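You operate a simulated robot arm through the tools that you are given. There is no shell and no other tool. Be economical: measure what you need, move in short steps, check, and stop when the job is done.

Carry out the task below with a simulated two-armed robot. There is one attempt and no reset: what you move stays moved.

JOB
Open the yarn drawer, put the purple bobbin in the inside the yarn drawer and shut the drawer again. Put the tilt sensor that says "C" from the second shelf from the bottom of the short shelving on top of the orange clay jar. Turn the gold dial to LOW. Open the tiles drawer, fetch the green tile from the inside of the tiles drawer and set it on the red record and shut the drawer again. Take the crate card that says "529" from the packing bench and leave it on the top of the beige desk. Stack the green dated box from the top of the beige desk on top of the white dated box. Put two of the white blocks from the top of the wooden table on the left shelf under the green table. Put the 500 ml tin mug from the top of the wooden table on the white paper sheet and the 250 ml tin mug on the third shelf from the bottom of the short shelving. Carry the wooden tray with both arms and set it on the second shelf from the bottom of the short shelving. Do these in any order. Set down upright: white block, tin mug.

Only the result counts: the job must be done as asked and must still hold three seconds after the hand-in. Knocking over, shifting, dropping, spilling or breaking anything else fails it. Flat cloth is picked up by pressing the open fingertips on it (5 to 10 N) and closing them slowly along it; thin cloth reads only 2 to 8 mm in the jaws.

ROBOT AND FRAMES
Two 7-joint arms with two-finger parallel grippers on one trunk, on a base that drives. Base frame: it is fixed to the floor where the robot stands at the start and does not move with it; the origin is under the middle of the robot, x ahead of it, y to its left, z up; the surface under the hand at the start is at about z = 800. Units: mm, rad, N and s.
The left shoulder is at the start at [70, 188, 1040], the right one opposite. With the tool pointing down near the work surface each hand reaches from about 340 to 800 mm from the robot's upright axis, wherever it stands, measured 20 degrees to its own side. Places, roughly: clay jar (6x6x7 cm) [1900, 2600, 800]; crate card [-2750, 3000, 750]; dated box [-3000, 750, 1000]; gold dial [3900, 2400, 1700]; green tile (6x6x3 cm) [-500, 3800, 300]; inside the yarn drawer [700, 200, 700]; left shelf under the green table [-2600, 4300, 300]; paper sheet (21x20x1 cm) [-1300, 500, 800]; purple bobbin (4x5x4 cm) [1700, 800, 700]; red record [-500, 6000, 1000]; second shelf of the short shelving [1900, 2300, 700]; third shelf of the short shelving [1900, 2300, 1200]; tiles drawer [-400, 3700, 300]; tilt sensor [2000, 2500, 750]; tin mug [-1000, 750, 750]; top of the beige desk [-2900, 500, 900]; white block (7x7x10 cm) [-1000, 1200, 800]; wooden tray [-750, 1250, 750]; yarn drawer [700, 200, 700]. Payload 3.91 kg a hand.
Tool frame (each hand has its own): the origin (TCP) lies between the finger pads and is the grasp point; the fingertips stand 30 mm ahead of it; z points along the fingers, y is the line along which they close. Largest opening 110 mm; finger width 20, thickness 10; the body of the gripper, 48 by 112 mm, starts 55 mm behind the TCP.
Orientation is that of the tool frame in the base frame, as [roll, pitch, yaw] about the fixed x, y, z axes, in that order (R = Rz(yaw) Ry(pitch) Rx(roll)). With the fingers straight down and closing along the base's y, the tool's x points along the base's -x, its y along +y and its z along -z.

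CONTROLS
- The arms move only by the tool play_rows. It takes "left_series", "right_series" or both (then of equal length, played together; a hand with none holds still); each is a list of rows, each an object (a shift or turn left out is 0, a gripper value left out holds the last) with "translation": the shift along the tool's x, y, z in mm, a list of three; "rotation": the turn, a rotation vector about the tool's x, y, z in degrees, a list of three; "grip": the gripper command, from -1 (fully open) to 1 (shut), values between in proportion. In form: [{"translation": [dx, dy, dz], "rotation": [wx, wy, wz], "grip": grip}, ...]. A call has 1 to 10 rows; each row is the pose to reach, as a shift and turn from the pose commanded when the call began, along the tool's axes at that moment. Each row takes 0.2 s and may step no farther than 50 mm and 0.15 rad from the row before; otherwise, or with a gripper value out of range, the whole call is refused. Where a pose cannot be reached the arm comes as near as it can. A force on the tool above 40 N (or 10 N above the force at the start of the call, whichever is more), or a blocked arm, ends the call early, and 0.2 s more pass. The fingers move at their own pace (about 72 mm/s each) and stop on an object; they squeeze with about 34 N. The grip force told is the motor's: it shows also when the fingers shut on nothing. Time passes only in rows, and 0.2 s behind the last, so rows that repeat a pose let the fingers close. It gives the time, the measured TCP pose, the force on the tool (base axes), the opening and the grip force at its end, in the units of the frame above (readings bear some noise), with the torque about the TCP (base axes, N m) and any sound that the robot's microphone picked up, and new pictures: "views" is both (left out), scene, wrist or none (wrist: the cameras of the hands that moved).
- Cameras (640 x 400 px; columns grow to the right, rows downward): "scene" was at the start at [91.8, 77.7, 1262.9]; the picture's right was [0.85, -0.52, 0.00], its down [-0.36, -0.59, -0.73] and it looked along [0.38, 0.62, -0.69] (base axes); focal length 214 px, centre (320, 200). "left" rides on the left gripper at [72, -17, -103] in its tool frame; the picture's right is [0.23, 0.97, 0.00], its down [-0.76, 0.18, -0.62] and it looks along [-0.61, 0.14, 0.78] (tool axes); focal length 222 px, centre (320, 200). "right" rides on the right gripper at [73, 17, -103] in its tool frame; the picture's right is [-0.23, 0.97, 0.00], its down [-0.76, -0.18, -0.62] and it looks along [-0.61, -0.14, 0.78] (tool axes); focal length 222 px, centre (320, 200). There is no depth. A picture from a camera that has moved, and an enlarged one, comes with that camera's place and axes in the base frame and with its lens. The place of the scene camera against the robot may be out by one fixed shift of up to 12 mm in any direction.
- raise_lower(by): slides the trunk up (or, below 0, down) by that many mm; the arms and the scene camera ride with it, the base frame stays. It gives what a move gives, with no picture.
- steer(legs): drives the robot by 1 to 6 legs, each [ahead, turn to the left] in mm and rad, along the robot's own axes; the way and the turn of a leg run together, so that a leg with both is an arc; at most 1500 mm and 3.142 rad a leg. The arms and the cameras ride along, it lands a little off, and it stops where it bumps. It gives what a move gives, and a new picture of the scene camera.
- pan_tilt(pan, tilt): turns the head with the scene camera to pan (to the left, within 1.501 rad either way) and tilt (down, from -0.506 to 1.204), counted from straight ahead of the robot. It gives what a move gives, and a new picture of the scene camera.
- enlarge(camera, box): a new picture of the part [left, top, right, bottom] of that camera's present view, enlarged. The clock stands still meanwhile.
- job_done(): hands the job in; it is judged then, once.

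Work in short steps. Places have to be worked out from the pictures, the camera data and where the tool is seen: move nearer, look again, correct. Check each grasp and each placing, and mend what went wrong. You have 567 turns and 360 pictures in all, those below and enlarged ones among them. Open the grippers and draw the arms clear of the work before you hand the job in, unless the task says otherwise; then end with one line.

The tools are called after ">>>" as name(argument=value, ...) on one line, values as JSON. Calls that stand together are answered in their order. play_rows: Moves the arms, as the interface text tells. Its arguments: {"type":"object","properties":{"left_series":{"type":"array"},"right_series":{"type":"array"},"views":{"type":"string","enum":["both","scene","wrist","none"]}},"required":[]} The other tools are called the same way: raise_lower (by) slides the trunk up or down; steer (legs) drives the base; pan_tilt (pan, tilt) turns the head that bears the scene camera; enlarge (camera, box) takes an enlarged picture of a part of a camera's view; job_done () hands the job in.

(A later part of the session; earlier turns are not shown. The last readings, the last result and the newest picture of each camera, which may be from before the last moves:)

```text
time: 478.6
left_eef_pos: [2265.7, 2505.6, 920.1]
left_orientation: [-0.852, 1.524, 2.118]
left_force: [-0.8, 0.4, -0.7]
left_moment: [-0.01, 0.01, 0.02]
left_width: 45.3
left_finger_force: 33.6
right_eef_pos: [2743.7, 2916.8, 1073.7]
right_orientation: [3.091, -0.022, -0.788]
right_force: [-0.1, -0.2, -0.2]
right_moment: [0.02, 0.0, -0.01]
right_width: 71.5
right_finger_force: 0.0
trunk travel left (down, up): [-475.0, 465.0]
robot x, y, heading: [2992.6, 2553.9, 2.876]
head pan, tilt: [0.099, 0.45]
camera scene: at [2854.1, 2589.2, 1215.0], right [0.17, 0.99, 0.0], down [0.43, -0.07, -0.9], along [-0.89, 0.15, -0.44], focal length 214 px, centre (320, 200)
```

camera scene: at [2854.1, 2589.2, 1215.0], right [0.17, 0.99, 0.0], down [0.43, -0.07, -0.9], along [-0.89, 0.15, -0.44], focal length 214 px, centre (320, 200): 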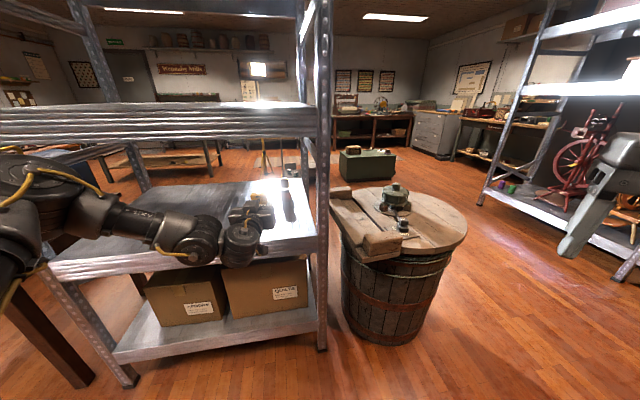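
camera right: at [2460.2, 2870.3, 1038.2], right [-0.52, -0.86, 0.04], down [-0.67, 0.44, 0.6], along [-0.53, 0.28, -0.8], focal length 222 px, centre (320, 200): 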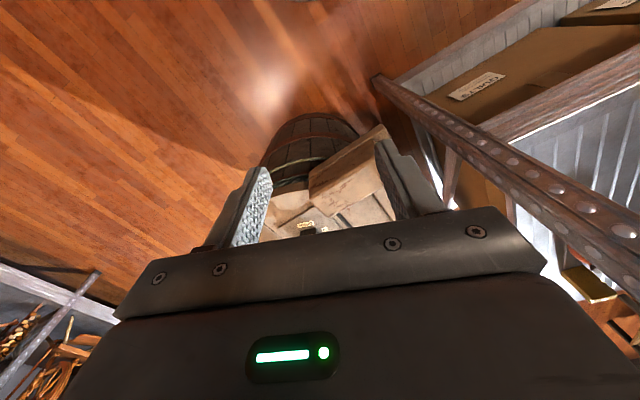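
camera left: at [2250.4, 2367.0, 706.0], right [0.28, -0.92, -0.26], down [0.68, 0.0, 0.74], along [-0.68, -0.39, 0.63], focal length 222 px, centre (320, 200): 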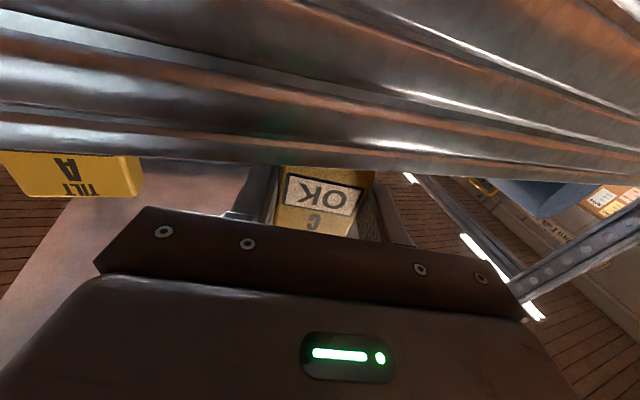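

Turn slightly (+0.024) and drive in 300 mm, then look for the jar with the wrist camera.

>>> steer(legs=[[0, 0.024], [300, 0]])

>>> enlarge(camera="left", box=[0, 0, 640, 400])

```text
time: 481.0
left_eef_pos: [1993.6, 2551.1, 921.9]
left_orientation: [-0.811, 1.527, 2.195]
left_force: [0.1, -0.6, -0.4]
left_moment: [-0.02, 0.0, 0.01]
left_width: 45.4
left_finger_force: 33.8
right_eef_pos: [2458.9, 2977.3, 1074.1]
right_orientation: [3.088, -0.019, -0.752]
right_force: [-0.4, 0.4, -0.6]
right_moment: [-0.02, -0.02, 0.0]
right_width: 71.7
right_finger_force: 0.0
trunk travel left (down, up): [-475.0, 465.0]
robot x, y, heading: [2714.5, 2623.5, 2.909]
head pan, tilt: [0.099, 0.45]
stopped in leg 2: the robot was blocked; the commanded pose is now the measured one
camera scene: at [2580.7, 2653.9, 1216.0], right [0.13, 0.99, 0.0], down [0.43, -0.06, -0.9], along [-0.9, 0.12, -0.43], focal length 214 px, centre (320, 200)
```

scene: 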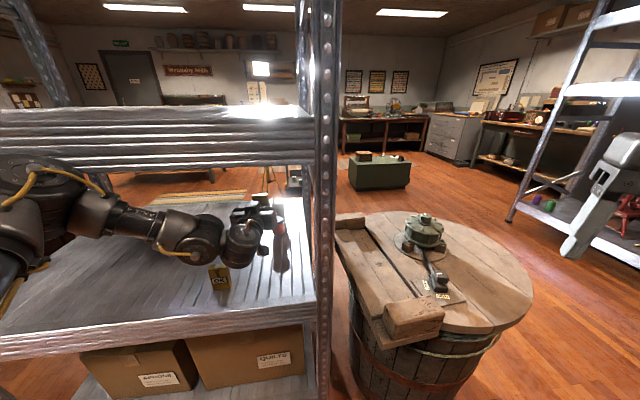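

```text
1.00 times, centred on (320, 200) of left (not enlarged: the box is as wide or as high as the picture)
camera zoom: at [2096.0, 2554.5, 847.3], right [-0.14, -0.96, -0.26], down [0.61, -0.29, 0.74], along [-0.78, -0.06, 0.63], focal length 222 px, centre (320, 200)
```

zoom: 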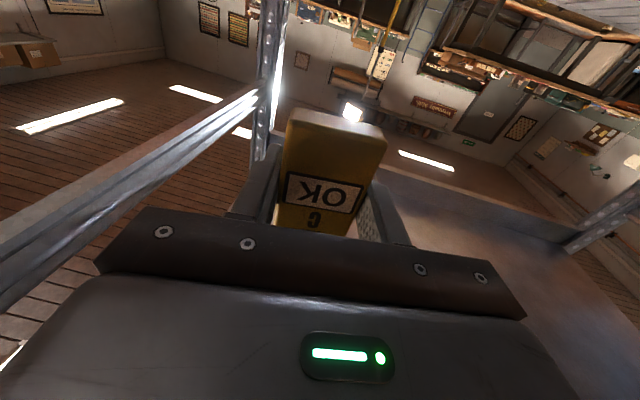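

Blocked: the left elbow meets the lip of the shelf above (z≈1100). Back 25 mm, lower the trunk 55 mm, then look.

>>> steer(legs=[[-30, 0]])

>>> raise_lower(by=-55)

>>> enlarge(camera="scene", box=[180, 170, 340, 310])

```text
time: 481.8
left_eef_pos: [2016.6, 2539.9, 917.1]
left_orientation: [-0.956, 1.527, 2.054]
left_force: [0.1, 0.3, -0.7]
left_moment: [0.02, -0.04, 0.02]
left_width: 45.2
left_finger_force: 34.1
right_eef_pos: [2480.4, 2969.2, 1072.1]
right_orientation: [3.093, -0.023, -0.751]
right_force: [0.2, -0.3, 0.3]
right_moment: [0.03, 0.02, -0.01]
right_width: 71.5
right_finger_force: 0.0
trunk travel left (down, up): [-475.0, 465.0]
robot x, y, heading: [2746.1, 2617.7, 2.913]
head pan, tilt: [0.099, 0.45]
camera scene: at [2602.2, 2645.8, 1215.0], right [0.13, 0.99, 0.0], down [0.43, -0.06, -0.9], along [-0.89, 0.12, -0.44], focal length 214 px, centre (320, 200)
```

scene: 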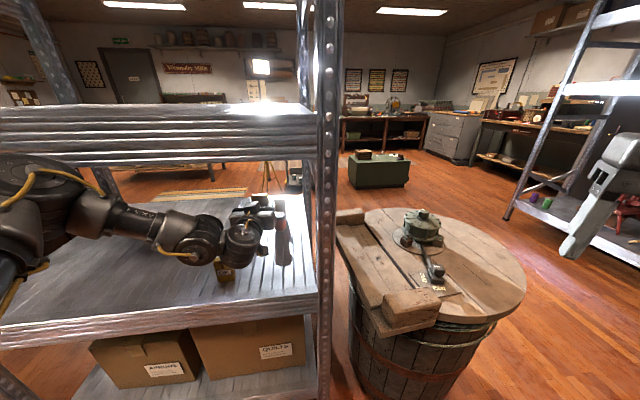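

```text
time: 482.8
left_eef_pos: [2016.3, 2541.1, 862.6]
left_orientation: [-0.941, 1.529, 2.066]
left_force: [-0.1, -0.7, -1.8]
left_moment: [-0.01, -0.01, 0.01]
left_width: 45.4
left_finger_force: 34.1
right_eef_pos: [2481.7, 2969.8, 1018.2]
right_orientation: [3.092, -0.022, -0.75]
right_force: [0.4, -0.2, 0.6]
right_moment: [-0.02, 0.05, 0.0]
right_width: 71.8
right_finger_force: 0.1
trunk travel left (down, up): [-420.0, 520.0]
robot x, y, heading: [2743.9, 2616.5, 2.911]
head pan, tilt: [0.099, 0.45]
```

```text
2.86 times, centred on (260, 240) of scene
camera zoom: at [2602.6, 2646.2, 1160.1], right [0.13, 0.99, 0.0], down [0.43, -0.06, -0.9], along [-0.89, 0.12, -0.44], focal length 613 px, centre (491, 86)
```

zoom: 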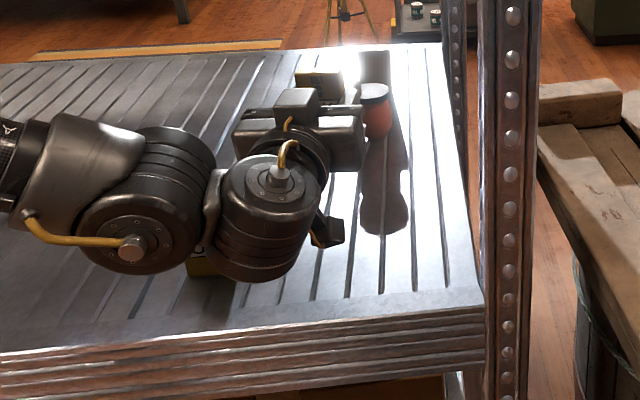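

From the east my forearm would sweep over sensor A. A cleaner approach is from the north-west corner (heading ≈ −1.02), where the way to the jar is clear. Back out and drive around the north.

>>> steer(legs=[[-300, 0], [0, -1.34], [1450, 0], [0, 1.571], [1500, 0], [490, 0]])

```text
time: 508.1
left_eef_pos: [371.5, 3889.5, 860.6]
left_orientation: [-0.961, 1.529, 2.227]
left_force: [-0.2, 0.2, -1.0]
left_moment: [0.0, 0.02, 0.01]
left_width: 45.5
left_finger_force: 34.0
right_eef_pos: [752.3, 4393.3, 1017.4]
right_orientation: [3.092, -0.022, -0.574]
right_force: [0.7, -0.6, -0.1]
right_moment: [0.03, -0.03, -0.02]
right_width: 71.6
right_finger_force: 0.0
trunk travel left (down, up): [-420.0, 520.0]
robot x, y, heading: [1074.0, 4095.7, 3.085]
head pan, tilt: [0.099, 0.45]
camera scene: at [930.4, 4096.6, 1159.9], right [-0.05, 1.0, 0.0], down [0.44, 0.02, -0.9], along [-0.9, -0.04, -0.44], focal length 214 px, centre (320, 200)
```

scene: 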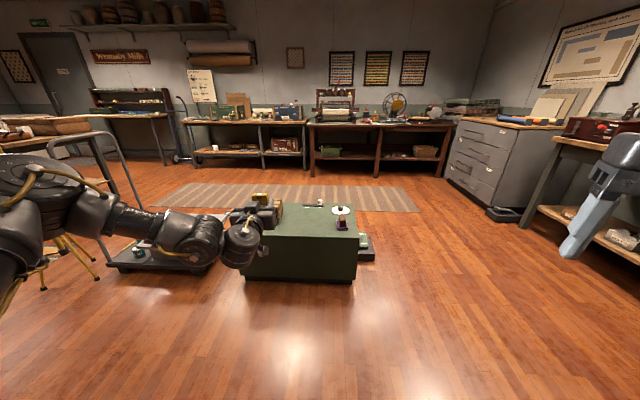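

>>> steer(legs=[[0, 1.627], [617, 0], [0, 0.546]])

>>> pan_tilt(pan=0.15, tilt=0.4)

```text
time: 517.0
left_eef_pos: [1601.8, 2997.7, 861.3]
left_orientation: [-0.954, 1.527, -1.906]
left_force: [0.8, 0.1, -0.9]
left_moment: [0.01, 0.0, -0.02]
left_width: 45.3
left_finger_force: 34.0
right_eef_pos: [972.0, 3047.1, 1017.6]
right_orientation: [3.093, -0.022, 1.564]
right_force: [0.0, 1.0, 0.1]
right_moment: [-0.01, 0.03, 0.01]
right_width: 71.6
right_finger_force: 0.0
trunk travel left (down, up): [-420.0, 520.0]
robot x, y, heading: [1052.4, 3482.7, -1.054]
head pan, tilt: [0.099, 0.45]
camera scene: at [1129.2, 3367.9, 1160.0], right [-0.82, -0.58, 0.0], down [-0.25, 0.36, -0.9], along [0.52, -0.73, -0.44], focal length 214 px, centre (320, 200)
```

scene: 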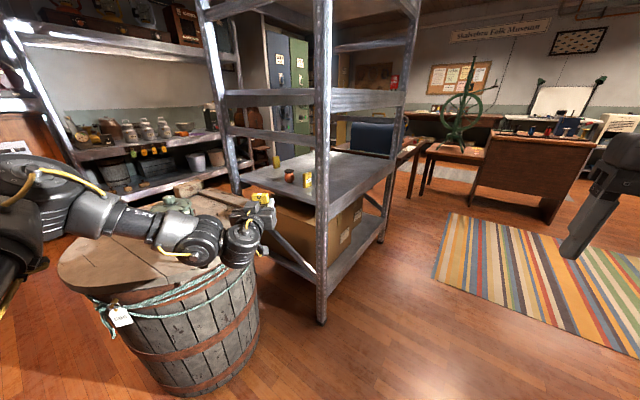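

```text
time: 517.6
left_eef_pos: [1600.5, 2997.1, 861.6]
left_orientation: [-0.946, 1.528, -1.902]
left_force: [0.0, -0.3, -1.4]
left_moment: [-0.03, 0.0, 0.02]
left_width: 45.5
left_finger_force: 33.3
right_eef_pos: [972.0, 3046.8, 1017.0]
right_orientation: [3.093, -0.023, 1.567]
right_force: [-0.7, -1.0, -0.4]
right_moment: [-0.01, 0.0, 0.0]
right_width: 71.5
right_finger_force: 0.0
trunk travel left (down, up): [-420.0, 520.0]
robot x, y, heading: [1050.4, 3482.2, -1.054]
head pan, tilt: [0.15, 0.4]
camera scene: at [1133.0, 3369.9, 1164.6], right [-0.79, -0.62, 0.0], down [-0.24, 0.31, -0.92], along [0.57, -0.72, -0.39], focal length 214 px, centre (320, 200)
```

scene: 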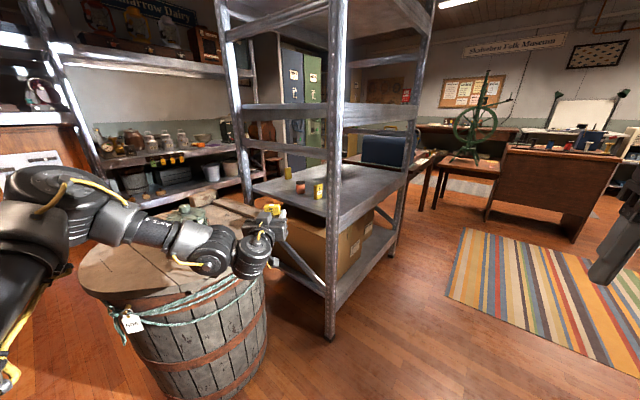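

Good view: the end rail is at z≈1010, elbow will be outside. Zoom to refine the jar's position.

>>> enlarge(camera="scene", box=[260, 160, 340, 210])

```text
8.00 times, centred on (300, 185) of scene
camera zoom: at [1133.0, 3369.9, 1164.6], right [-0.79, -0.62, 0.0], down [-0.24, 0.31, -0.92], along [0.57, -0.72, -0.39], focal length 1716 px, centre (480, 320)
```

zoom: 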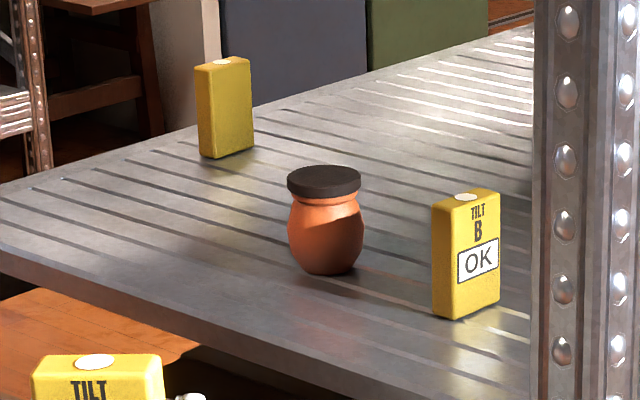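

Jar ≈ (1876, 2584). Raise 25 mm, turn +0.03 and drive 380 mm toward it, then look.

>>> raise_lower(by=25)

>>> steer(legs=[[0, 0.03], [380, 0]])

>>> enlarge(camera="left", box=[0, 0, 640, 400])

```text
time: 518.3
left_eef_pos: [1600.9, 2997.4, 887.2]
left_orientation: [-0.952, 1.529, -1.908]
left_force: [0.3, 0.4, -0.6]
left_moment: [0.0, 0.02, 0.02]
left_width: 45.3
left_finger_force: 34.2
right_eef_pos: [971.4, 3044.9, 1042.8]
right_orientation: [3.092, -0.022, 1.566]
right_force: [0.7, 0.0, 1.1]
right_moment: [0.03, 0.02, -0.01]
right_width: 71.7
right_finger_force: 0.1
trunk travel left (down, up): [-445.0, 495.0]
robot x, y, heading: [1048.3, 3483.1, -1.049]
head pan, tilt: [0.15, 0.4]
```

```text
time: 521.1
left_eef_pos: [1795.8, 2686.1, 887.2]
left_orientation: [-0.957, 1.53, -1.901]
left_force: [0.4, 0.1, -0.9]
left_moment: [-0.03, -0.01, 0.02]
left_width: 45.5
left_finger_force: 34.3
right_eef_pos: [1165.9, 2726.5, 1042.8]
right_orientation: [3.092, -0.025, 1.577]
right_force: [-0.2, 0.6, -0.5]
right_moment: [0.02, 0.03, 0.0]
right_width: 71.3
right_finger_force: 0.1
trunk travel left (down, up): [-445.0, 495.0]
robot x, y, heading: [1242.1, 3160.1, -1.042]
head pan, tilt: [0.15, 0.4]
camera scene: at [1324.0, 3052.7, 1189.6], right [-0.78, -0.63, 0.0], down [-0.24, 0.3, -0.92], along [0.58, -0.72, -0.39], focal length 214 px, centre (320, 200)
```

scene: 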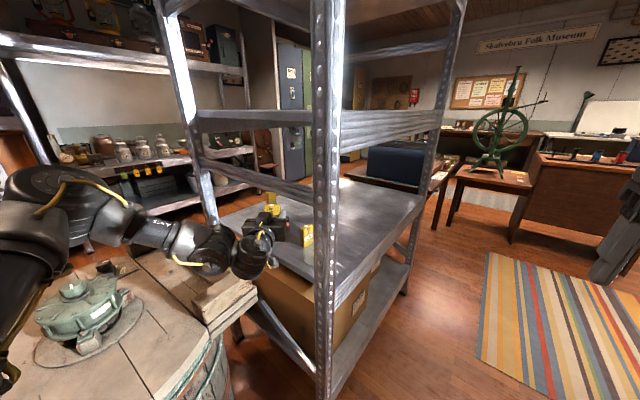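

```text
1.00 times, centred on (320, 200) of left (not enlarged: the box is as wide or as high as the picture)
camera zoom: at [1720.8, 2757.6, 812.7], right [0.79, 0.56, -0.26], down [-0.21, 0.64, 0.74], along [0.58, -0.53, 0.62], focal length 222 px, centre (320, 200)
```

zoom: 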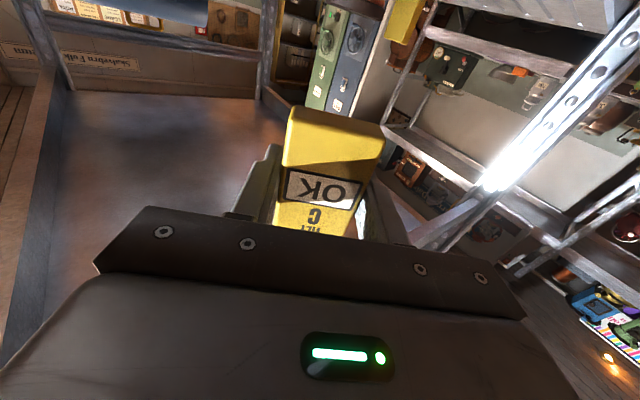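

Calibrating with the held sensor, the jar is about (1873, 2586); I need TCP at (1868, 2593). Drive 117 mm, then shift 15 mm left with the arm.

>>> steer(legs=[[117, 0]])

>>> play_rows(left_series=[{"translation": [0, 4, 0]}, {"translation": [0, 8, 0]}], views="none")

>>> enlarge(camera="scene", box=[230, 170, 350, 270])

```text
time: 522.3
left_eef_pos: [1856.2, 2582.6, 886.7]
left_orientation: [-0.963, 1.529, -1.908]
left_force: [0.4, -0.1, -1.5]
left_moment: [-0.01, -0.02, 0.02]
left_width: 45.7
left_finger_force: 34.5
right_eef_pos: [1227.2, 2624.4, 1043.5]
right_orientation: [3.093, -0.024, 1.577]
right_force: [0.0, -0.4, 0.5]
right_moment: [-0.01, 0.0, -0.04]
right_width: 71.5
right_finger_force: 0.1
trunk travel left (down, up): [-445.0, 495.0]
robot x, y, heading: [1296.7, 3061.3, -1.046]
head pan, tilt: [0.15, 0.4]
camera scene: at [1383.9, 2949.8, 1189.5], right [-0.78, -0.63, 0.0], down [-0.24, 0.3, -0.92], along [0.58, -0.72, -0.39], focal length 214 px, centre (320, 200)
```

scene: 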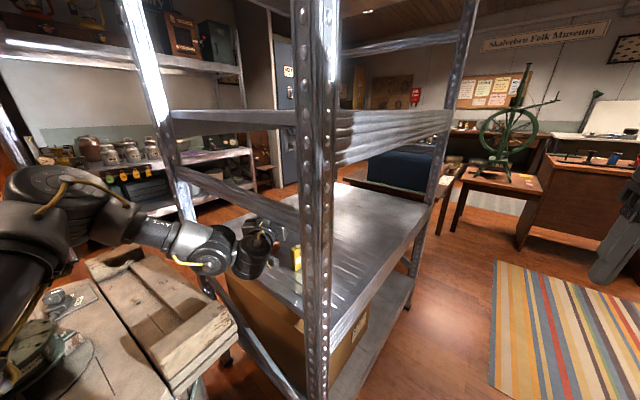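

```text
time: 522.9
left_eef_pos: [1862.5, 2590.1, 887.6]
left_orientation: [-0.952, 1.527, -1.896]
left_force: [-0.4, -0.2, -1.1]
left_moment: [-0.01, -0.02, 0.02]
left_width: 45.5
left_finger_force: 34.2
right_eef_pos: [1225.6, 2625.2, 1042.8]
right_orientation: [3.092, -0.022, 1.577]
right_force: [-0.5, -0.3, -0.2]
right_moment: [0.01, -0.02, 0.02]
right_width: 71.4
right_finger_force: 0.0
trunk travel left (down, up): [-445.0, 495.0]
robot x, y, heading: [1301.5, 3057.1, -1.04]
head pan, tilt: [0.15, 0.4]
```

```text
4.00 times, centred on (290, 220) of scene
camera zoom: at [1383.6, 2950.8, 1189.6], right [-0.78, -0.63, 0.0], down [-0.24, 0.3, -0.92], along [0.58, -0.72, -0.39], focal length 858 px, centre (440, 120)
```

zoom: 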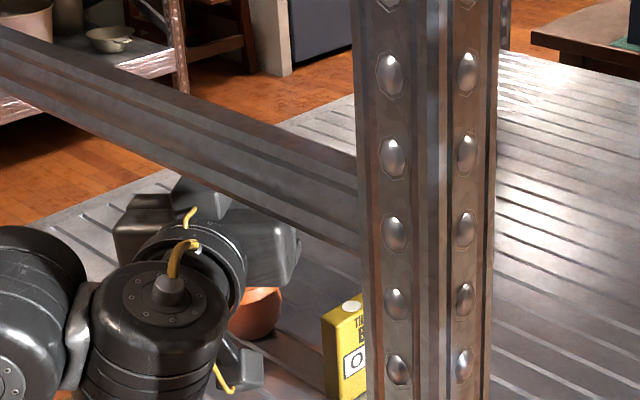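

Sensor is over the jar within ~5 mm. Lower by arm to just above, then in fine steps.

>>> play_rows(left_series=[{"translation": [8, 4, -3]}, {"translation": [16, 4, -3]}, {"translation": [24, 4, -3]}, {"translation": [28, 4, -3]}, {"translation": [31, 4, -3]}], views="none")

>>> play_rows(left_series=[{"translation": [2, 0, 0]}], views="none")

```text
time: 524.1
left_eef_pos: [1865.5, 2593.4, 871.2]
left_orientation: [-1.021, 1.529, -1.964]
left_force: [0.7, 0.2, -1.4]
left_moment: [-0.02, 0.01, -0.01]
left_width: 45.3
left_finger_force: 34.2
left hand out of reach, approached as far as the arm can: row 2, 3, 4, 5
right_eef_pos: [1224.8, 2626.2, 1041.0]
right_orientation: [3.094, -0.022, 1.579]
right_force: [-0.1, 0.1, 0.7]
right_moment: [0.01, 0.02, -0.01]
right_width: 71.4
right_finger_force: 0.0
trunk travel left (down, up): [-445.0, 495.0]
robot x, y, heading: [1303.5, 3060.6, -1.044]
head pan, tilt: [0.15, 0.4]
```

```text
time: 524.5
left_eef_pos: [1865.6, 2594.6, 871.6]
left_orientation: [-1.022, 1.53, -1.967]
left_force: [-0.3, 0.3, -1.2]
left_moment: [-0.01, 0.03, 0.0]
left_width: 45.4
left_finger_force: 33.7
right_eef_pos: [1226.7, 2626.0, 1044.0]
right_orientation: [3.091, -0.023, 1.578]
right_force: [0.5, 0.2, 0.2]
right_moment: [-0.02, 0.02, 0.0]
right_width: 71.7
right_finger_force: 0.1
trunk travel left (down, up): [-445.0, 495.0]
robot x, y, heading: [1302.5, 3062.2, -1.036]
head pan, tilt: [0.15, 0.4]
```

The arm won't go lower; lower with the trunk in small amounts.

>>> raise_lower(by=-14)

>>> raise_lower(by=-4)

```text
time: 525.1
left_eef_pos: [1866.4, 2593.6, 859.8]
left_orientation: [-1.016, 1.532, -1.961]
left_force: [0.0, 0.0, -0.2]
left_moment: [0.03, -0.01, 0.0]
left_width: 45.3
left_finger_force: 33.9
right_eef_pos: [1225.0, 2625.4, 1029.8]
right_orientation: [3.093, -0.021, 1.578]
right_force: [-0.7, 0.5, 0.5]
right_moment: [0.0, -0.01, -0.04]
right_width: 71.7
right_finger_force: 0.1
trunk travel left (down, up): [-431.0, 509.0]
robot x, y, heading: [1304.4, 3060.6, -1.04]
head pan, tilt: [0.15, 0.4]
```

```text
time: 525.6
left_eef_pos: [1864.8, 2594.4, 854.2]
left_orientation: [-1.017, 1.532, -1.963]
left_force: [0.6, -0.6, -0.1]
left_moment: [-0.01, -0.01, 0.01]
left_width: 45.3
left_finger_force: 34.9
right_eef_pos: [1223.8, 2626.1, 1025.2]
right_orientation: [3.092, -0.023, 1.577]
right_force: [-0.4, -0.2, 0.5]
right_moment: [-0.02, 0.01, -0.02]
right_width: 71.6
right_finger_force: 0.1
trunk travel left (down, up): [-427.0, 513.0]
robot x, y, heading: [1300.5, 3060.6, -1.045]
head pan, tilt: [0.15, 0.4]
```

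>>> raise_lower(by=-3)

>>> raise_lower(by=-3)

```text
time: 526.2
left_eef_pos: [1866.5, 2594.2, 852.1]
left_orientation: [-1.02, 1.53, -1.963]
left_force: [-0.3, 0.3, -0.5]
left_moment: [0.02, -0.01, 0.0]
left_width: 45.4
left_finger_force: 34.0
right_eef_pos: [1224.6, 2624.8, 1022.8]
right_orientation: [3.093, -0.023, 1.578]
right_force: [-1.0, -1.1, -0.3]
right_moment: [0.02, -0.02, 0.0]
right_width: 71.6
right_finger_force: 0.1
trunk travel left (down, up): [-424.0, 516.0]
robot x, y, heading: [1297.6, 3061.3, -1.045]
head pan, tilt: [0.15, 0.4]
```

```text
time: 526.7
left_eef_pos: [1866.4, 2594.5, 847.9]
left_orientation: [-1.019, 1.533, -1.962]
left_force: [-0.1, 0.8, -0.8]
left_moment: [0.01, -0.01, -0.01]
left_width: 45.2
left_finger_force: 34.0
right_eef_pos: [1224.7, 2625.3, 1018.7]
right_orientation: [3.092, -0.024, 1.578]
right_force: [0.7, -0.4, -0.2]
right_moment: [0.0, 0.05, -0.02]
right_width: 71.4
right_finger_force: 0.0
trunk travel left (down, up): [-421.0, 519.0]
robot x, y, heading: [1298.7, 3060.1, -1.041]
head pan, tilt: [0.15, 0.4]
```

No contact yet at 848; look with the left wrist and scene zoom.

>>> enlarge(camera="left", box=[160, 20, 480, 220])

>>> enlarge(camera="scene", box=[240, 200, 320, 270])

```text
2.00 times, centred on (320, 120) of left
camera zoom: at [1789.8, 2665.2, 775.0], right [0.79, 0.56, -0.26], down [-0.21, 0.64, 0.74], along [0.58, -0.53, 0.62], focal length 444 px, centre (320, 360)
```

zoom: 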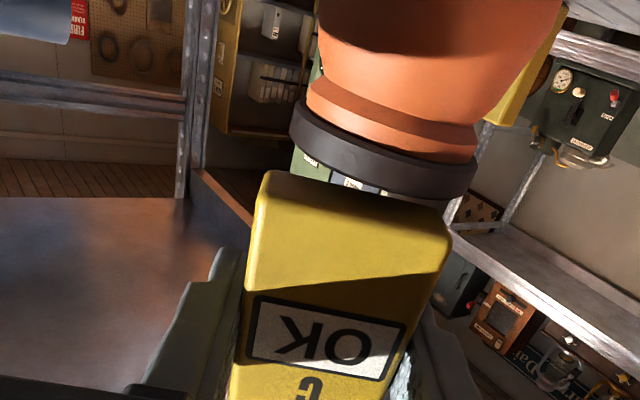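

```text
5.71 times, centred on (280, 235) of scene
camera zoom: at [1383.4, 2950.9, 1165.7], right [-0.78, -0.63, 0.0], down [-0.24, 0.3, -0.92], along [0.58, -0.72, -0.39], focal length 1226 px, centre (549, 0)
```

zoom: 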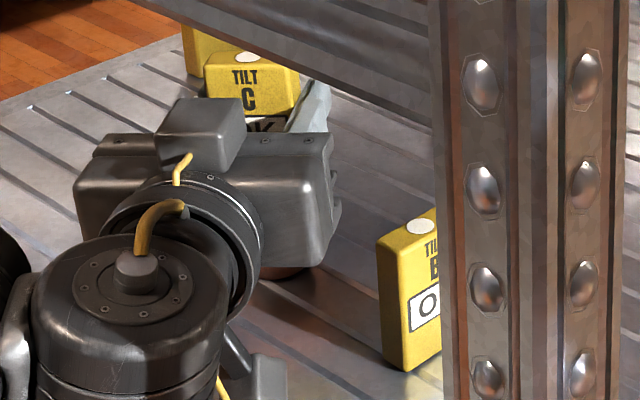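

Now the jar shows clearly: its centre is ~12 mm farther ahead and ~7 mm to the left of the sensor, and there is still a small gap. Shift accordingly.

>>> play_rows(left_series=[{"translation": [-5, 3, 0]}, {"translation": [-5, 7, 6]}, {"translation": [-5, 7, 12]}, {"translation": [-5, 7, 12]}], views="none")

>>> enlarge(camera="left", box=[160, 20, 480, 220])

```text
time: 527.7
left_eef_pos: [1878.7, 2589.7, 852.6]
left_orientation: [-1.026, 1.529, -1.97]
left_force: [0.1, 0.1, -1.3]
left_moment: [0.02, 0.0, -0.02]
left_width: 45.3
left_finger_force: 34.3
right_eef_pos: [1225.3, 2624.5, 1019.0]
right_orientation: [3.093, -0.023, 1.576]
right_force: [-0.4, 0.8, -0.1]
right_moment: [-0.01, -0.02, 0.0]
right_width: 71.4
right_finger_force: 0.0
trunk travel left (down, up): [-421.0, 519.0]
robot x, y, heading: [1300.6, 3059.3, -1.044]
head pan, tilt: [0.15, 0.4]
```

```text
2.00 times, centred on (320, 120) of left
camera zoom: at [1802.8, 2660.4, 779.6], right [0.79, 0.56, -0.26], down [-0.21, 0.64, 0.74], along [0.58, -0.53, 0.62], focal length 444 px, centre (320, 360)
```

zoom: 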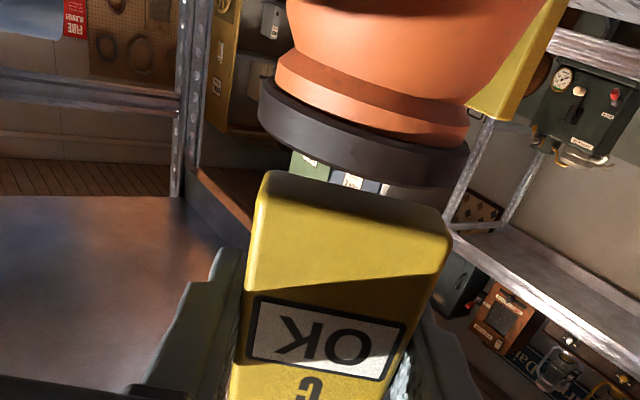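

Laterally aligned; pull back 4 mm and lower to contact.

>>> play_rows(left_series=[{"translation": [2, 0, -4]}, {"translation": [5, 0, -4]}], views="none")

>>> raise_lower(by=-3)

>>> raise_lower(by=-3)

```text
time: 528.3
left_eef_pos: [1876.1, 2591.3, 847.5]
left_orientation: [-1.017, 1.531, -1.962]
left_force: [-0.8, -0.5, 0.0]
left_moment: [-0.03, 0.01, 0.03]
left_width: 45.5
left_finger_force: 34.1
right_eef_pos: [1226.9, 2624.1, 1018.4]
right_orientation: [3.092, -0.022, 1.577]
right_force: [0.2, -0.2, 0.2]
right_moment: [-0.04, -0.02, 0.0]
right_width: 71.5
right_finger_force: 0.1
trunk travel left (down, up): [-421.0, 519.0]
robot x, y, heading: [1303.3, 3056.2, -1.045]
head pan, tilt: [0.15, 0.4]
```

```text
time: 528.8
left_eef_pos: [1877.0, 2592.2, 845.4]
left_orientation: [-1.019, 1.53, -1.961]
left_force: [-0.3, 0.0, -0.6]
left_moment: [0.01, -0.01, 0.06]
left_width: 45.1
left_finger_force: 34.2
right_eef_pos: [1224.8, 2625.1, 1016.5]
right_orientation: [3.094, -0.022, 1.578]
right_force: [-0.8, 1.3, -0.1]
right_moment: [0.02, -0.02, 0.02]
right_width: 71.3
right_finger_force: 0.1
trunk travel left (down, up): [-418.0, 522.0]
robot x, y, heading: [1305.0, 3062.4, -1.041]
head pan, tilt: [0.15, 0.4]
```

```text
time: 529.3
left_eef_pos: [1877.2, 2592.4, 845.0]
left_orientation: [-0.957, 1.526, -1.901]
left_force: [2.3, -0.3, 9.0]
left_moment: [0.07, -0.35, 0.01]
left_width: 45.4
left_finger_force: 34.0
right_eef_pos: [1223.9, 2626.0, 1012.6]
right_orientation: [3.091, -0.023, 1.578]
right_force: [0.0, 0.0, 0.2]
right_moment: [0.0, -0.01, 0.0]
right_width: 71.6
right_finger_force: 0.0
trunk travel left (down, up): [-415.0, 525.0]
robot x, y, heading: [1300.5, 3058.9, -1.038]
head pan, tilt: [0.15, 0.4]
```

Contact (9 N). Open the fingers slowly.

>>> play_rows(left_series=[{"grip": 0.1}, {"grip": 0.0}, {"grip": -0.2}, {"grip": -0.4}], views="none")

>>> enlarge(camera="left", box=[160, 20, 480, 220])

```text
time: 530.3
left_eef_pos: [1875.7, 2592.3, 841.8]
left_orientation: [-1.005, 1.531, -1.949]
left_force: [-0.7, 1.2, 3.3]
left_moment: [0.49, 0.42, -0.07]
left_width: 77.1
left_finger_force: 0.1
right_eef_pos: [1225.2, 2625.0, 1012.9]
right_orientation: [3.093, -0.023, 1.577]
right_force: [-0.8, -0.3, 0.2]
right_moment: [-0.01, 0.02, 0.04]
right_width: 71.9
right_finger_force: 0.0
trunk travel left (down, up): [-415.0, 525.0]
robot x, y, heading: [1303.7, 3055.3, -1.046]
head pan, tilt: [0.15, 0.4]
```

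```text
2.00 times, centred on (320, 120) of left
camera zoom: at [1799.9, 2663.5, 769.2], right [0.79, 0.56, -0.26], down [-0.21, 0.64, 0.74], along [0.58, -0.53, 0.62], focal length 444 px, centre (320, 360)
```

zoom: 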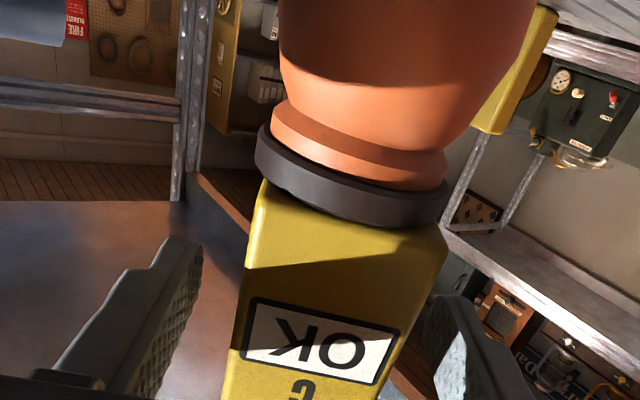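

C stands on the jar, centred. Retreat along the tool axis.

>>> play_rows(left_series=[{"translation": [0, 0, -20]}, {"translation": [0, 0, -45]}, {"translation": [0, 0, -70]}], views="none")

>>> steer(legs=[[-450, 0]])

>>> enlarge(camera="scene", box=[260, 150, 340, 210])

```text
time: 531.1
left_eef_pos: [1830.9, 2633.1, 827.7]
left_orientation: [-2.143, 1.507, -3.085]
left_force: [2.2, 0.1, -0.1]
left_moment: [-0.04, -0.07, -0.07]
left_width: 76.9
left_finger_force: 0.1
left hand out of reach, approached as far as the arm can: row 2, 3
right_eef_pos: [1223.0, 2625.4, 1012.5]
right_orientation: [3.091, -0.023, 1.576]
right_force: [-0.6, 0.7, -1.5]
right_moment: [0.01, -0.05, 0.01]
right_width: 71.5
right_finger_force: 0.0
trunk travel left (down, up): [-415.0, 525.0]
robot x, y, heading: [1298.3, 3058.8, -1.047]
head pan, tilt: [0.15, 0.4]
```

```text
time: 533.8
left_eef_pos: [1610.5, 3020.4, 827.2]
left_orientation: [-2.28, 1.517, 3.072]
left_force: [-0.4, 1.1, 0.4]
left_moment: [0.0, -0.03, 0.03]
left_width: 76.8
left_finger_force: 0.0
right_eef_pos: [1002.8, 3008.8, 1012.5]
right_orientation: [3.092, -0.024, 1.583]
right_force: [-0.4, -0.7, 0.7]
right_moment: [0.01, -0.02, 0.01]
right_width: 71.2
right_finger_force: 0.1
trunk travel left (down, up): [-415.0, 525.0]
robot x, y, heading: [1079.2, 3444.8, -1.033]
head pan, tilt: [0.15, 0.4]
camera scene: at [1158.7, 3335.2, 1159.8], right [-0.77, -0.63, 0.0], down [-0.25, 0.3, -0.92], along [0.58, -0.71, -0.39], focal length 214 px, centre (320, 200)
```

scene: 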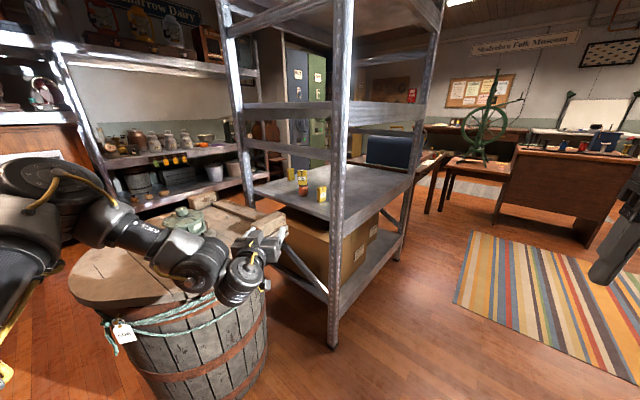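

```text
6.67 times, centred on (300, 180) of scene
camera zoom: at [1158.7, 3335.2, 1159.8], right [-0.77, -0.63, 0.0], down [-0.25, 0.3, -0.92], along [0.58, -0.71, -0.39], focal length 1430 px, centre (453, 333)
```

zoom: 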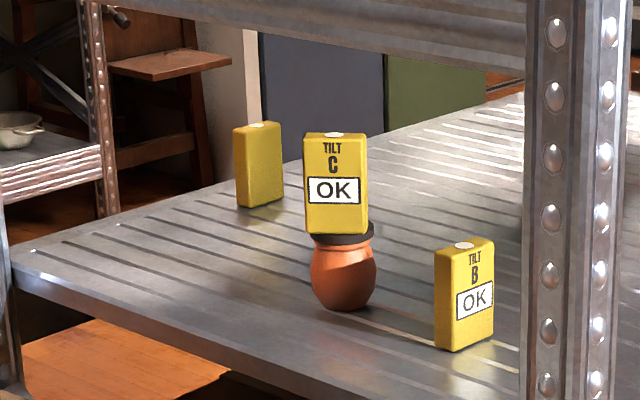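

Sensor C stands on the jar reading OK. Now, in the open, try again to bring the left hand to tool-down.

>>> play_rows(left_series=[{"rotation": [0, 8, 0], "grip": 0}, {"rotation": [0, 16, 0]}, {"rotation": [0, 24, 0]}, {"rotation": [0, 32, 0]}, {"rotation": [0, 40, 0]}, {"rotation": [0, 48, 0]}, {"rotation": [0, 56, 0]}, {"rotation": [0, 64, 0]}, {"rotation": [0, 72, 0]}, {"rotation": [0, 80, 0]}], views="scene")

```text
time: 536.0
left_eef_pos: [1621.8, 3078.1, 807.9]
left_orientation: [-3.093, 0.141, 2.216]
left_force: [-0.6, 0.0, -1.6]
left_moment: [0.03, 0.01, -0.01]
left_width: 55.2
left_finger_force: 0.1
left hand out of reach, approached as far as the arm can: row 1, 2, 3, 4, 7, 8, 9, 10
right_eef_pos: [1003.7, 3007.6, 1011.9]
right_orientation: [3.092, -0.023, 1.581]
right_force: [0.0, 1.4, 0.0]
right_moment: [0.03, 0.04, -0.04]
right_width: 71.2
right_finger_force: 0.1
trunk travel left (down, up): [-415.0, 525.0]
robot x, y, heading: [1074.3, 3441.5, -1.035]
head pan, tilt: [0.15, 0.4]
camera scene: at [1159.5, 3334.7, 1159.6], right [-0.77, -0.63, 0.0], down [-0.25, 0.3, -0.92], along [0.58, -0.71, -0.39], focal length 214 px, centre (320, 200)
```

scene: 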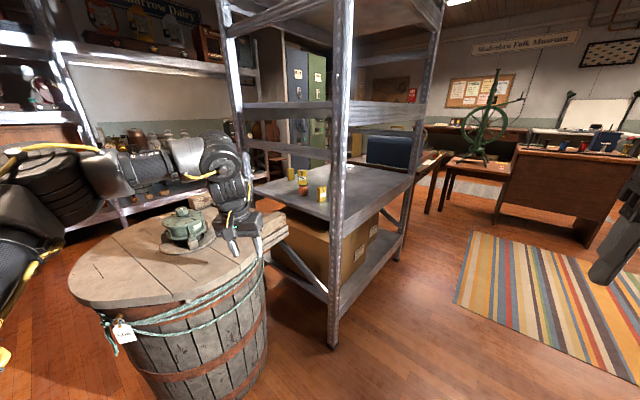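

Tool-down again for both hands. Raise the trunk and drive to the wooden table area.

>>> raise_lower(by=135)

>>> steer(legs=[[0, -0.754], [1500, 0], [700, 0], [0, -1.353], [500, 0]])

>>> pan_tilt(pan=0.3, tilt=0.5)

```text
time: 537.6
left_eef_pos: [1622.7, 3077.7, 943.1]
left_orientation: [-3.094, 0.143, 2.216]
left_force: [-0.3, -0.2, -0.8]
left_moment: [-0.03, -0.02, 0.01]
left_width: 55.0
left_finger_force: 0.1
right_eef_pos: [1002.2, 3007.9, 1147.3]
right_orientation: [3.094, -0.022, 1.583]
right_force: [-0.3, 0.4, -0.1]
right_moment: [0.0, 0.04, 0.01]
right_width: 71.9
right_finger_force: 0.1
trunk travel left (down, up): [-550.0, 390.0]
robot x, y, heading: [1076.7, 3441.7, -1.038]
head pan, tilt: [0.15, 0.4]
```

```text
time: 556.3
left_eef_pos: [-544.5, 1098.4, 943.0]
left_orientation: [-3.094, 0.143, 0.063]
left_force: [-0.6, -0.5, 0.0]
left_moment: [-0.04, 0.02, 0.01]
left_width: 54.6
left_finger_force: 0.0
right_eef_pos: [-263.5, 1655.4, 1147.9]
right_orientation: [3.093, -0.022, -0.568]
right_force: [0.6, 0.0, 0.3]
right_moment: [-0.02, -0.02, 0.03]
right_width: 71.6
right_finger_force: 0.0
trunk travel left (down, up): [-550.0, 390.0]
robot x, y, heading: [61.1, 1358.1, 3.096]
head pan, tilt: [0.15, 0.4]
camera scene: at [-83.2, 1355.0, 1294.7], right [-0.1, 0.99, 0.0], down [0.39, 0.04, -0.92], along [-0.92, -0.1, -0.39], focal length 214 px, centre (320, 200)
```

scene: 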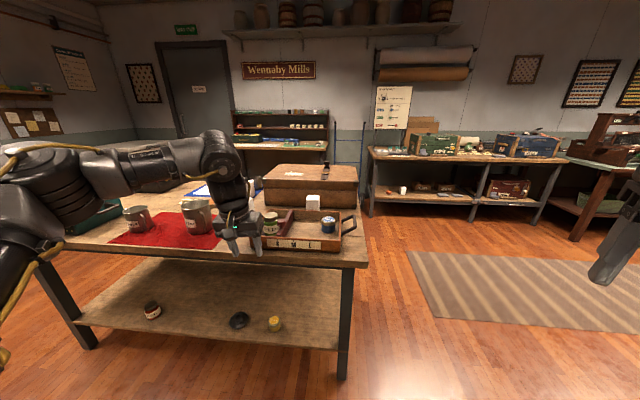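

```text
time: 557.0
left_eef_pos: [-543.5, 1099.1, 942.2]
left_orientation: [-3.095, 0.143, 0.065]
left_force: [0.3, -0.4, -0.5]
left_moment: [-0.01, -0.01, -0.01]
left_width: 55.0
left_finger_force: 0.0
right_eef_pos: [-263.1, 1654.8, 1148.3]
right_orientation: [3.093, -0.025, -0.568]
right_force: [0.7, -0.7, -0.2]
right_moment: [-0.02, 0.01, 0.03]
right_width: 71.4
right_finger_force: 0.0
trunk travel left (down, up): [-550.0, 390.0]
robot x, y, heading: [57.4, 1354.2, 3.094]
head pan, tilt: [0.3, 0.499]
camera scene: at [-79.0, 1341.7, 1285.6], right [-0.25, 0.97, 0.0], down [0.46, 0.12, -0.88], along [-0.85, -0.22, -0.48], focal length 214 px, centre (320, 200)
```

scene: 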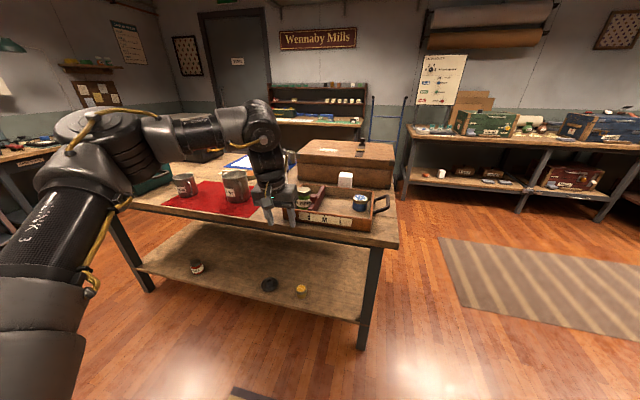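

>>> enlarge(camera="scene", box=[130, 120, 410, 260])

```text
2.29 times, centred on (270, 190) of scene
camera zoom: at [-79.0, 1341.7, 1285.6], right [-0.25, 0.97, 0.0], down [0.46, 0.12, -0.88], along [-0.85, -0.22, -0.48], focal length 490 px, centre (434, 223)
```

zoom: 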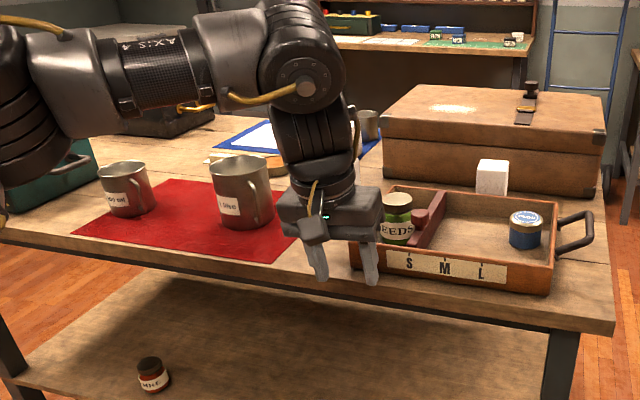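

I pull the left hand back and aside for a clear view.

>>> play_rows(left_series=[{"translation": [35, 35, -10]}, {"translation": [65, 70, -20]}, {"translation": [95, 105, -30]}, {"translation": [125, 140, -40]}, {"translation": [150, 175, -50]}], views="none")

>>> enlarge(camera="scene", box=[120, 120, 420, 280])

```text
refused: row 1 steps farther than a row can; nothing moved
```

```text
2.13 times, centred on (270, 200) of scene
camera zoom: at [-79.0, 1341.7, 1285.6], right [-0.25, 0.97, 0.0], down [0.46, 0.12, -0.88], along [-0.85, -0.22, -0.48], focal length 458 px, centre (427, 200)
```

zoom: 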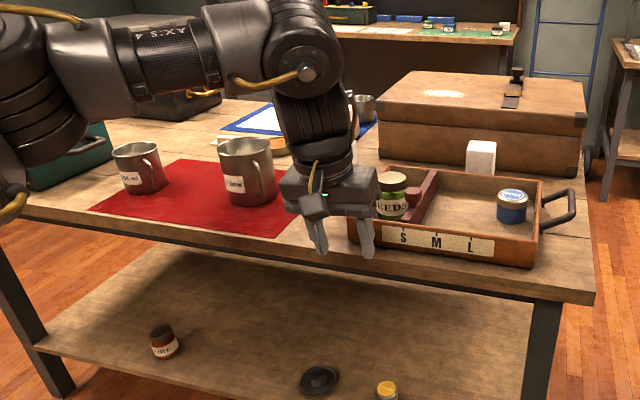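

>>> play_rows(left_series=[{"translation": [28, 28, -10]}, {"translation": [56, 56, -20]}, {"translation": [84, 84, -30]}, {"translation": [112, 112, -40]}, {"translation": [140, 140, -50]}, {"translation": [150, 175, -50]}], views="none")

>>> enlarge(camera="scene", box=[120, 120, 420, 280])

```text
time: 558.4
left_eef_pos: [-376.5, 930.5, 961.6]
left_orientation: [-3.093, 0.142, 0.062]
left_force: [0.5, -0.1, -0.3]
left_moment: [0.03, -0.02, 0.01]
left_width: 54.8
left_finger_force: 0.1
right_eef_pos: [-262.9, 1654.3, 1148.6]
right_orientation: [3.093, -0.021, -0.568]
right_force: [0.8, 0.9, -0.1]
right_moment: [0.0, 0.01, 0.01]
right_width: 71.4
right_finger_force: 0.1
trunk travel left (down, up): [-550.0, 390.0]
robot x, y, heading: [60.6, 1353.5, 3.093]
head pan, tilt: [0.3, 0.499]
```

```text
2.13 times, centred on (270, 200) of scene
camera zoom: at [-78.7, 1339.9, 1285.5], right [-0.25, 0.97, 0.0], down [0.46, 0.12, -0.88], along [-0.85, -0.22, -0.48], focal length 458 px, centre (427, 200)
```

zoom: 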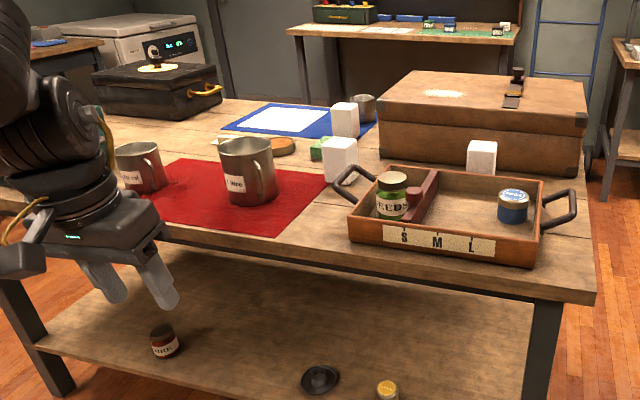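

>>> enlarge(camera="scene", box=[165, 160, 265, 222])

>>> enlarge(camera="scene", box=[240, 150, 320, 200])

```text
6.40 times, centred on (215, 191) of scene
camera zoom: at [-78.7, 1339.9, 1285.5], right [-0.25, 0.97, 0.0], down [0.46, 0.12, -0.88], along [-0.85, -0.22, -0.48], focal length 1373 px, centre (992, 258)
```

zoom: 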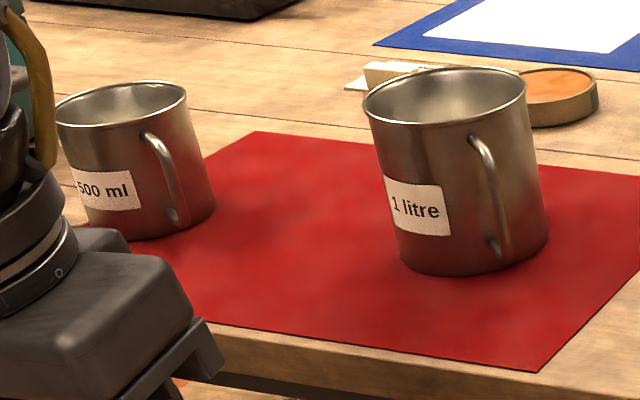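

```text
8.00 times, centred on (280, 175) of scene
camera zoom: at [-78.7, 1339.9, 1285.5], right [-0.25, 0.97, 0.0], down [0.46, 0.12, -0.88], along [-0.85, -0.22, -0.48], focal length 1716 px, centre (640, 400)
```

zoom: 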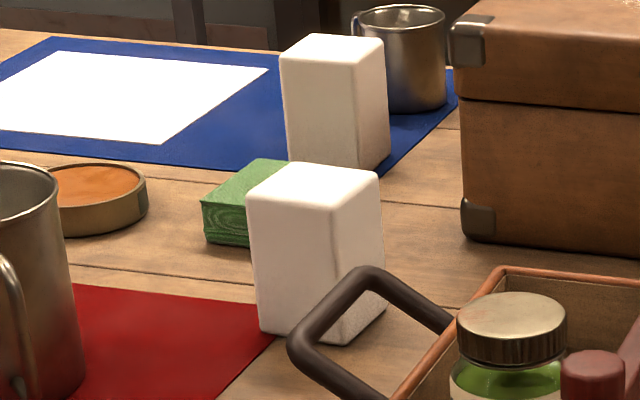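

Table top is at z≈797. 500 ml mug ≈(−832, 470), front block ≈(−972, 905), sheet ≈(−1357, 530), 250 ml mug ≈(−1409, 794). I raise the left hand and go to (−300, 690) facing west: left hand takes the 500 ml mug, right hand a block.

>>> play_rows(left_series=[{"translation": [0, 0, -40], "grip": -1}, {"translation": [0, 0, -80]}], right_series=[{"grip": -1}, {"grip": -1}], views="none")

>>> steer(legs=[[0, 1.122], [755, 0], [0, -1.073]])

>>> pan_tilt(pan=0.0, tilt=0.65)

```text
time: 559.0
left_eef_pos: [-365.4, 925.9, 1043.2]
left_orientation: [-3.094, 0.143, 0.066]
left_force: [-0.7, -0.2, 0.0]
left_moment: [0.0, 0.03, 0.01]
left_width: 110.0
left_finger_force: 0.1
right_eef_pos: [-262.1, 1655.7, 1147.6]
right_orientation: [3.09, -0.023, -0.568]
right_force: [0.5, 0.1, -0.4]
right_moment: [-0.02, 0.02, 0.02]
right_width: 109.8
right_finger_force: 0.4
trunk travel left (down, up): [-550.0, 390.0]
robot x, y, heading: [58.5, 1359.0, 3.095]
head pan, tilt: [0.3, 0.499]
```

```text
time: 568.6
left_eef_pos: [-730.7, 267.9, 1041.3]
left_orientation: [-3.095, 0.142, 0.077]
left_force: [0.6, 0.1, 0.1]
left_moment: [-0.01, 0.03, -0.03]
left_width: 109.9
left_finger_force: 0.1
right_eef_pos: [-634.9, 999.7, 1148.3]
right_orientation: [3.092, -0.022, -0.556]
right_force: [1.1, 0.0, 0.2]
right_moment: [0.03, -0.02, -0.02]
right_width: 109.7
right_finger_force: 0.1
trunk travel left (down, up): [-550.0, 390.0]
robot x, y, heading: [-313.0, 699.7, 3.106]
head pan, tilt: [0.3, 0.499]
camera scene: at [-448.3, 687.1, 1285.5], right [-0.26, 0.97, 0.0], down [0.46, 0.13, -0.88], along [-0.85, -0.23, -0.48], focal length 214 px, centre (320, 200)
```

scene: 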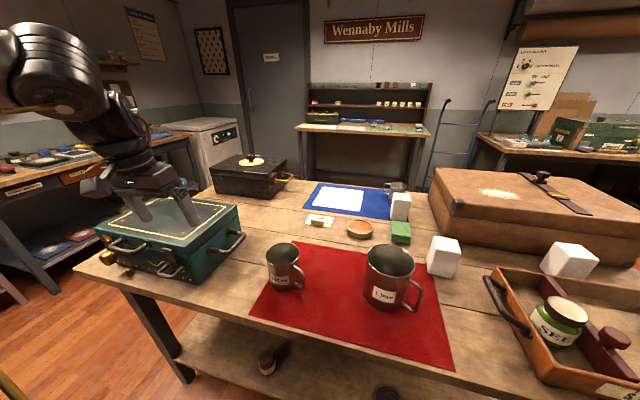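

```text
time: 569.4
left_eef_pos: [-731.4, 268.1, 1042.0]
left_orientation: [-3.096, 0.143, 0.075]
left_force: [0.6, 0.2, -0.2]
left_moment: [0.02, 0.0, -0.01]
left_width: 110.0
left_finger_force: 0.1
right_eef_pos: [-636.6, 999.0, 1147.5]
right_orientation: [3.093, -0.023, -0.558]
right_force: [-0.5, 0.0, 0.1]
right_moment: [0.01, -0.01, 0.03]
right_width: 110.1
right_finger_force: 0.1
trunk travel left (down, up): [-550.0, 390.0]
robot x, y, heading: [-305.7, 701.1, 3.107]
head pan, tilt: [0.0, 0.649]
camera scene: at [-447.2, 713.8, 1272.2], right [0.04, 1.0, 0.0], down [0.6, -0.02, -0.8], along [-0.8, 0.03, -0.6], focal length 214 px, centre (320, 200)
```

scene: 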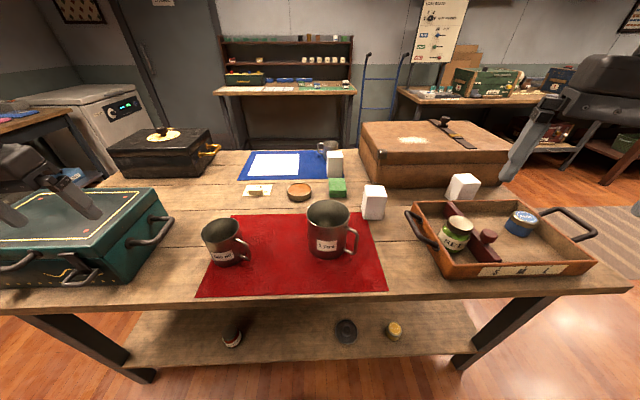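

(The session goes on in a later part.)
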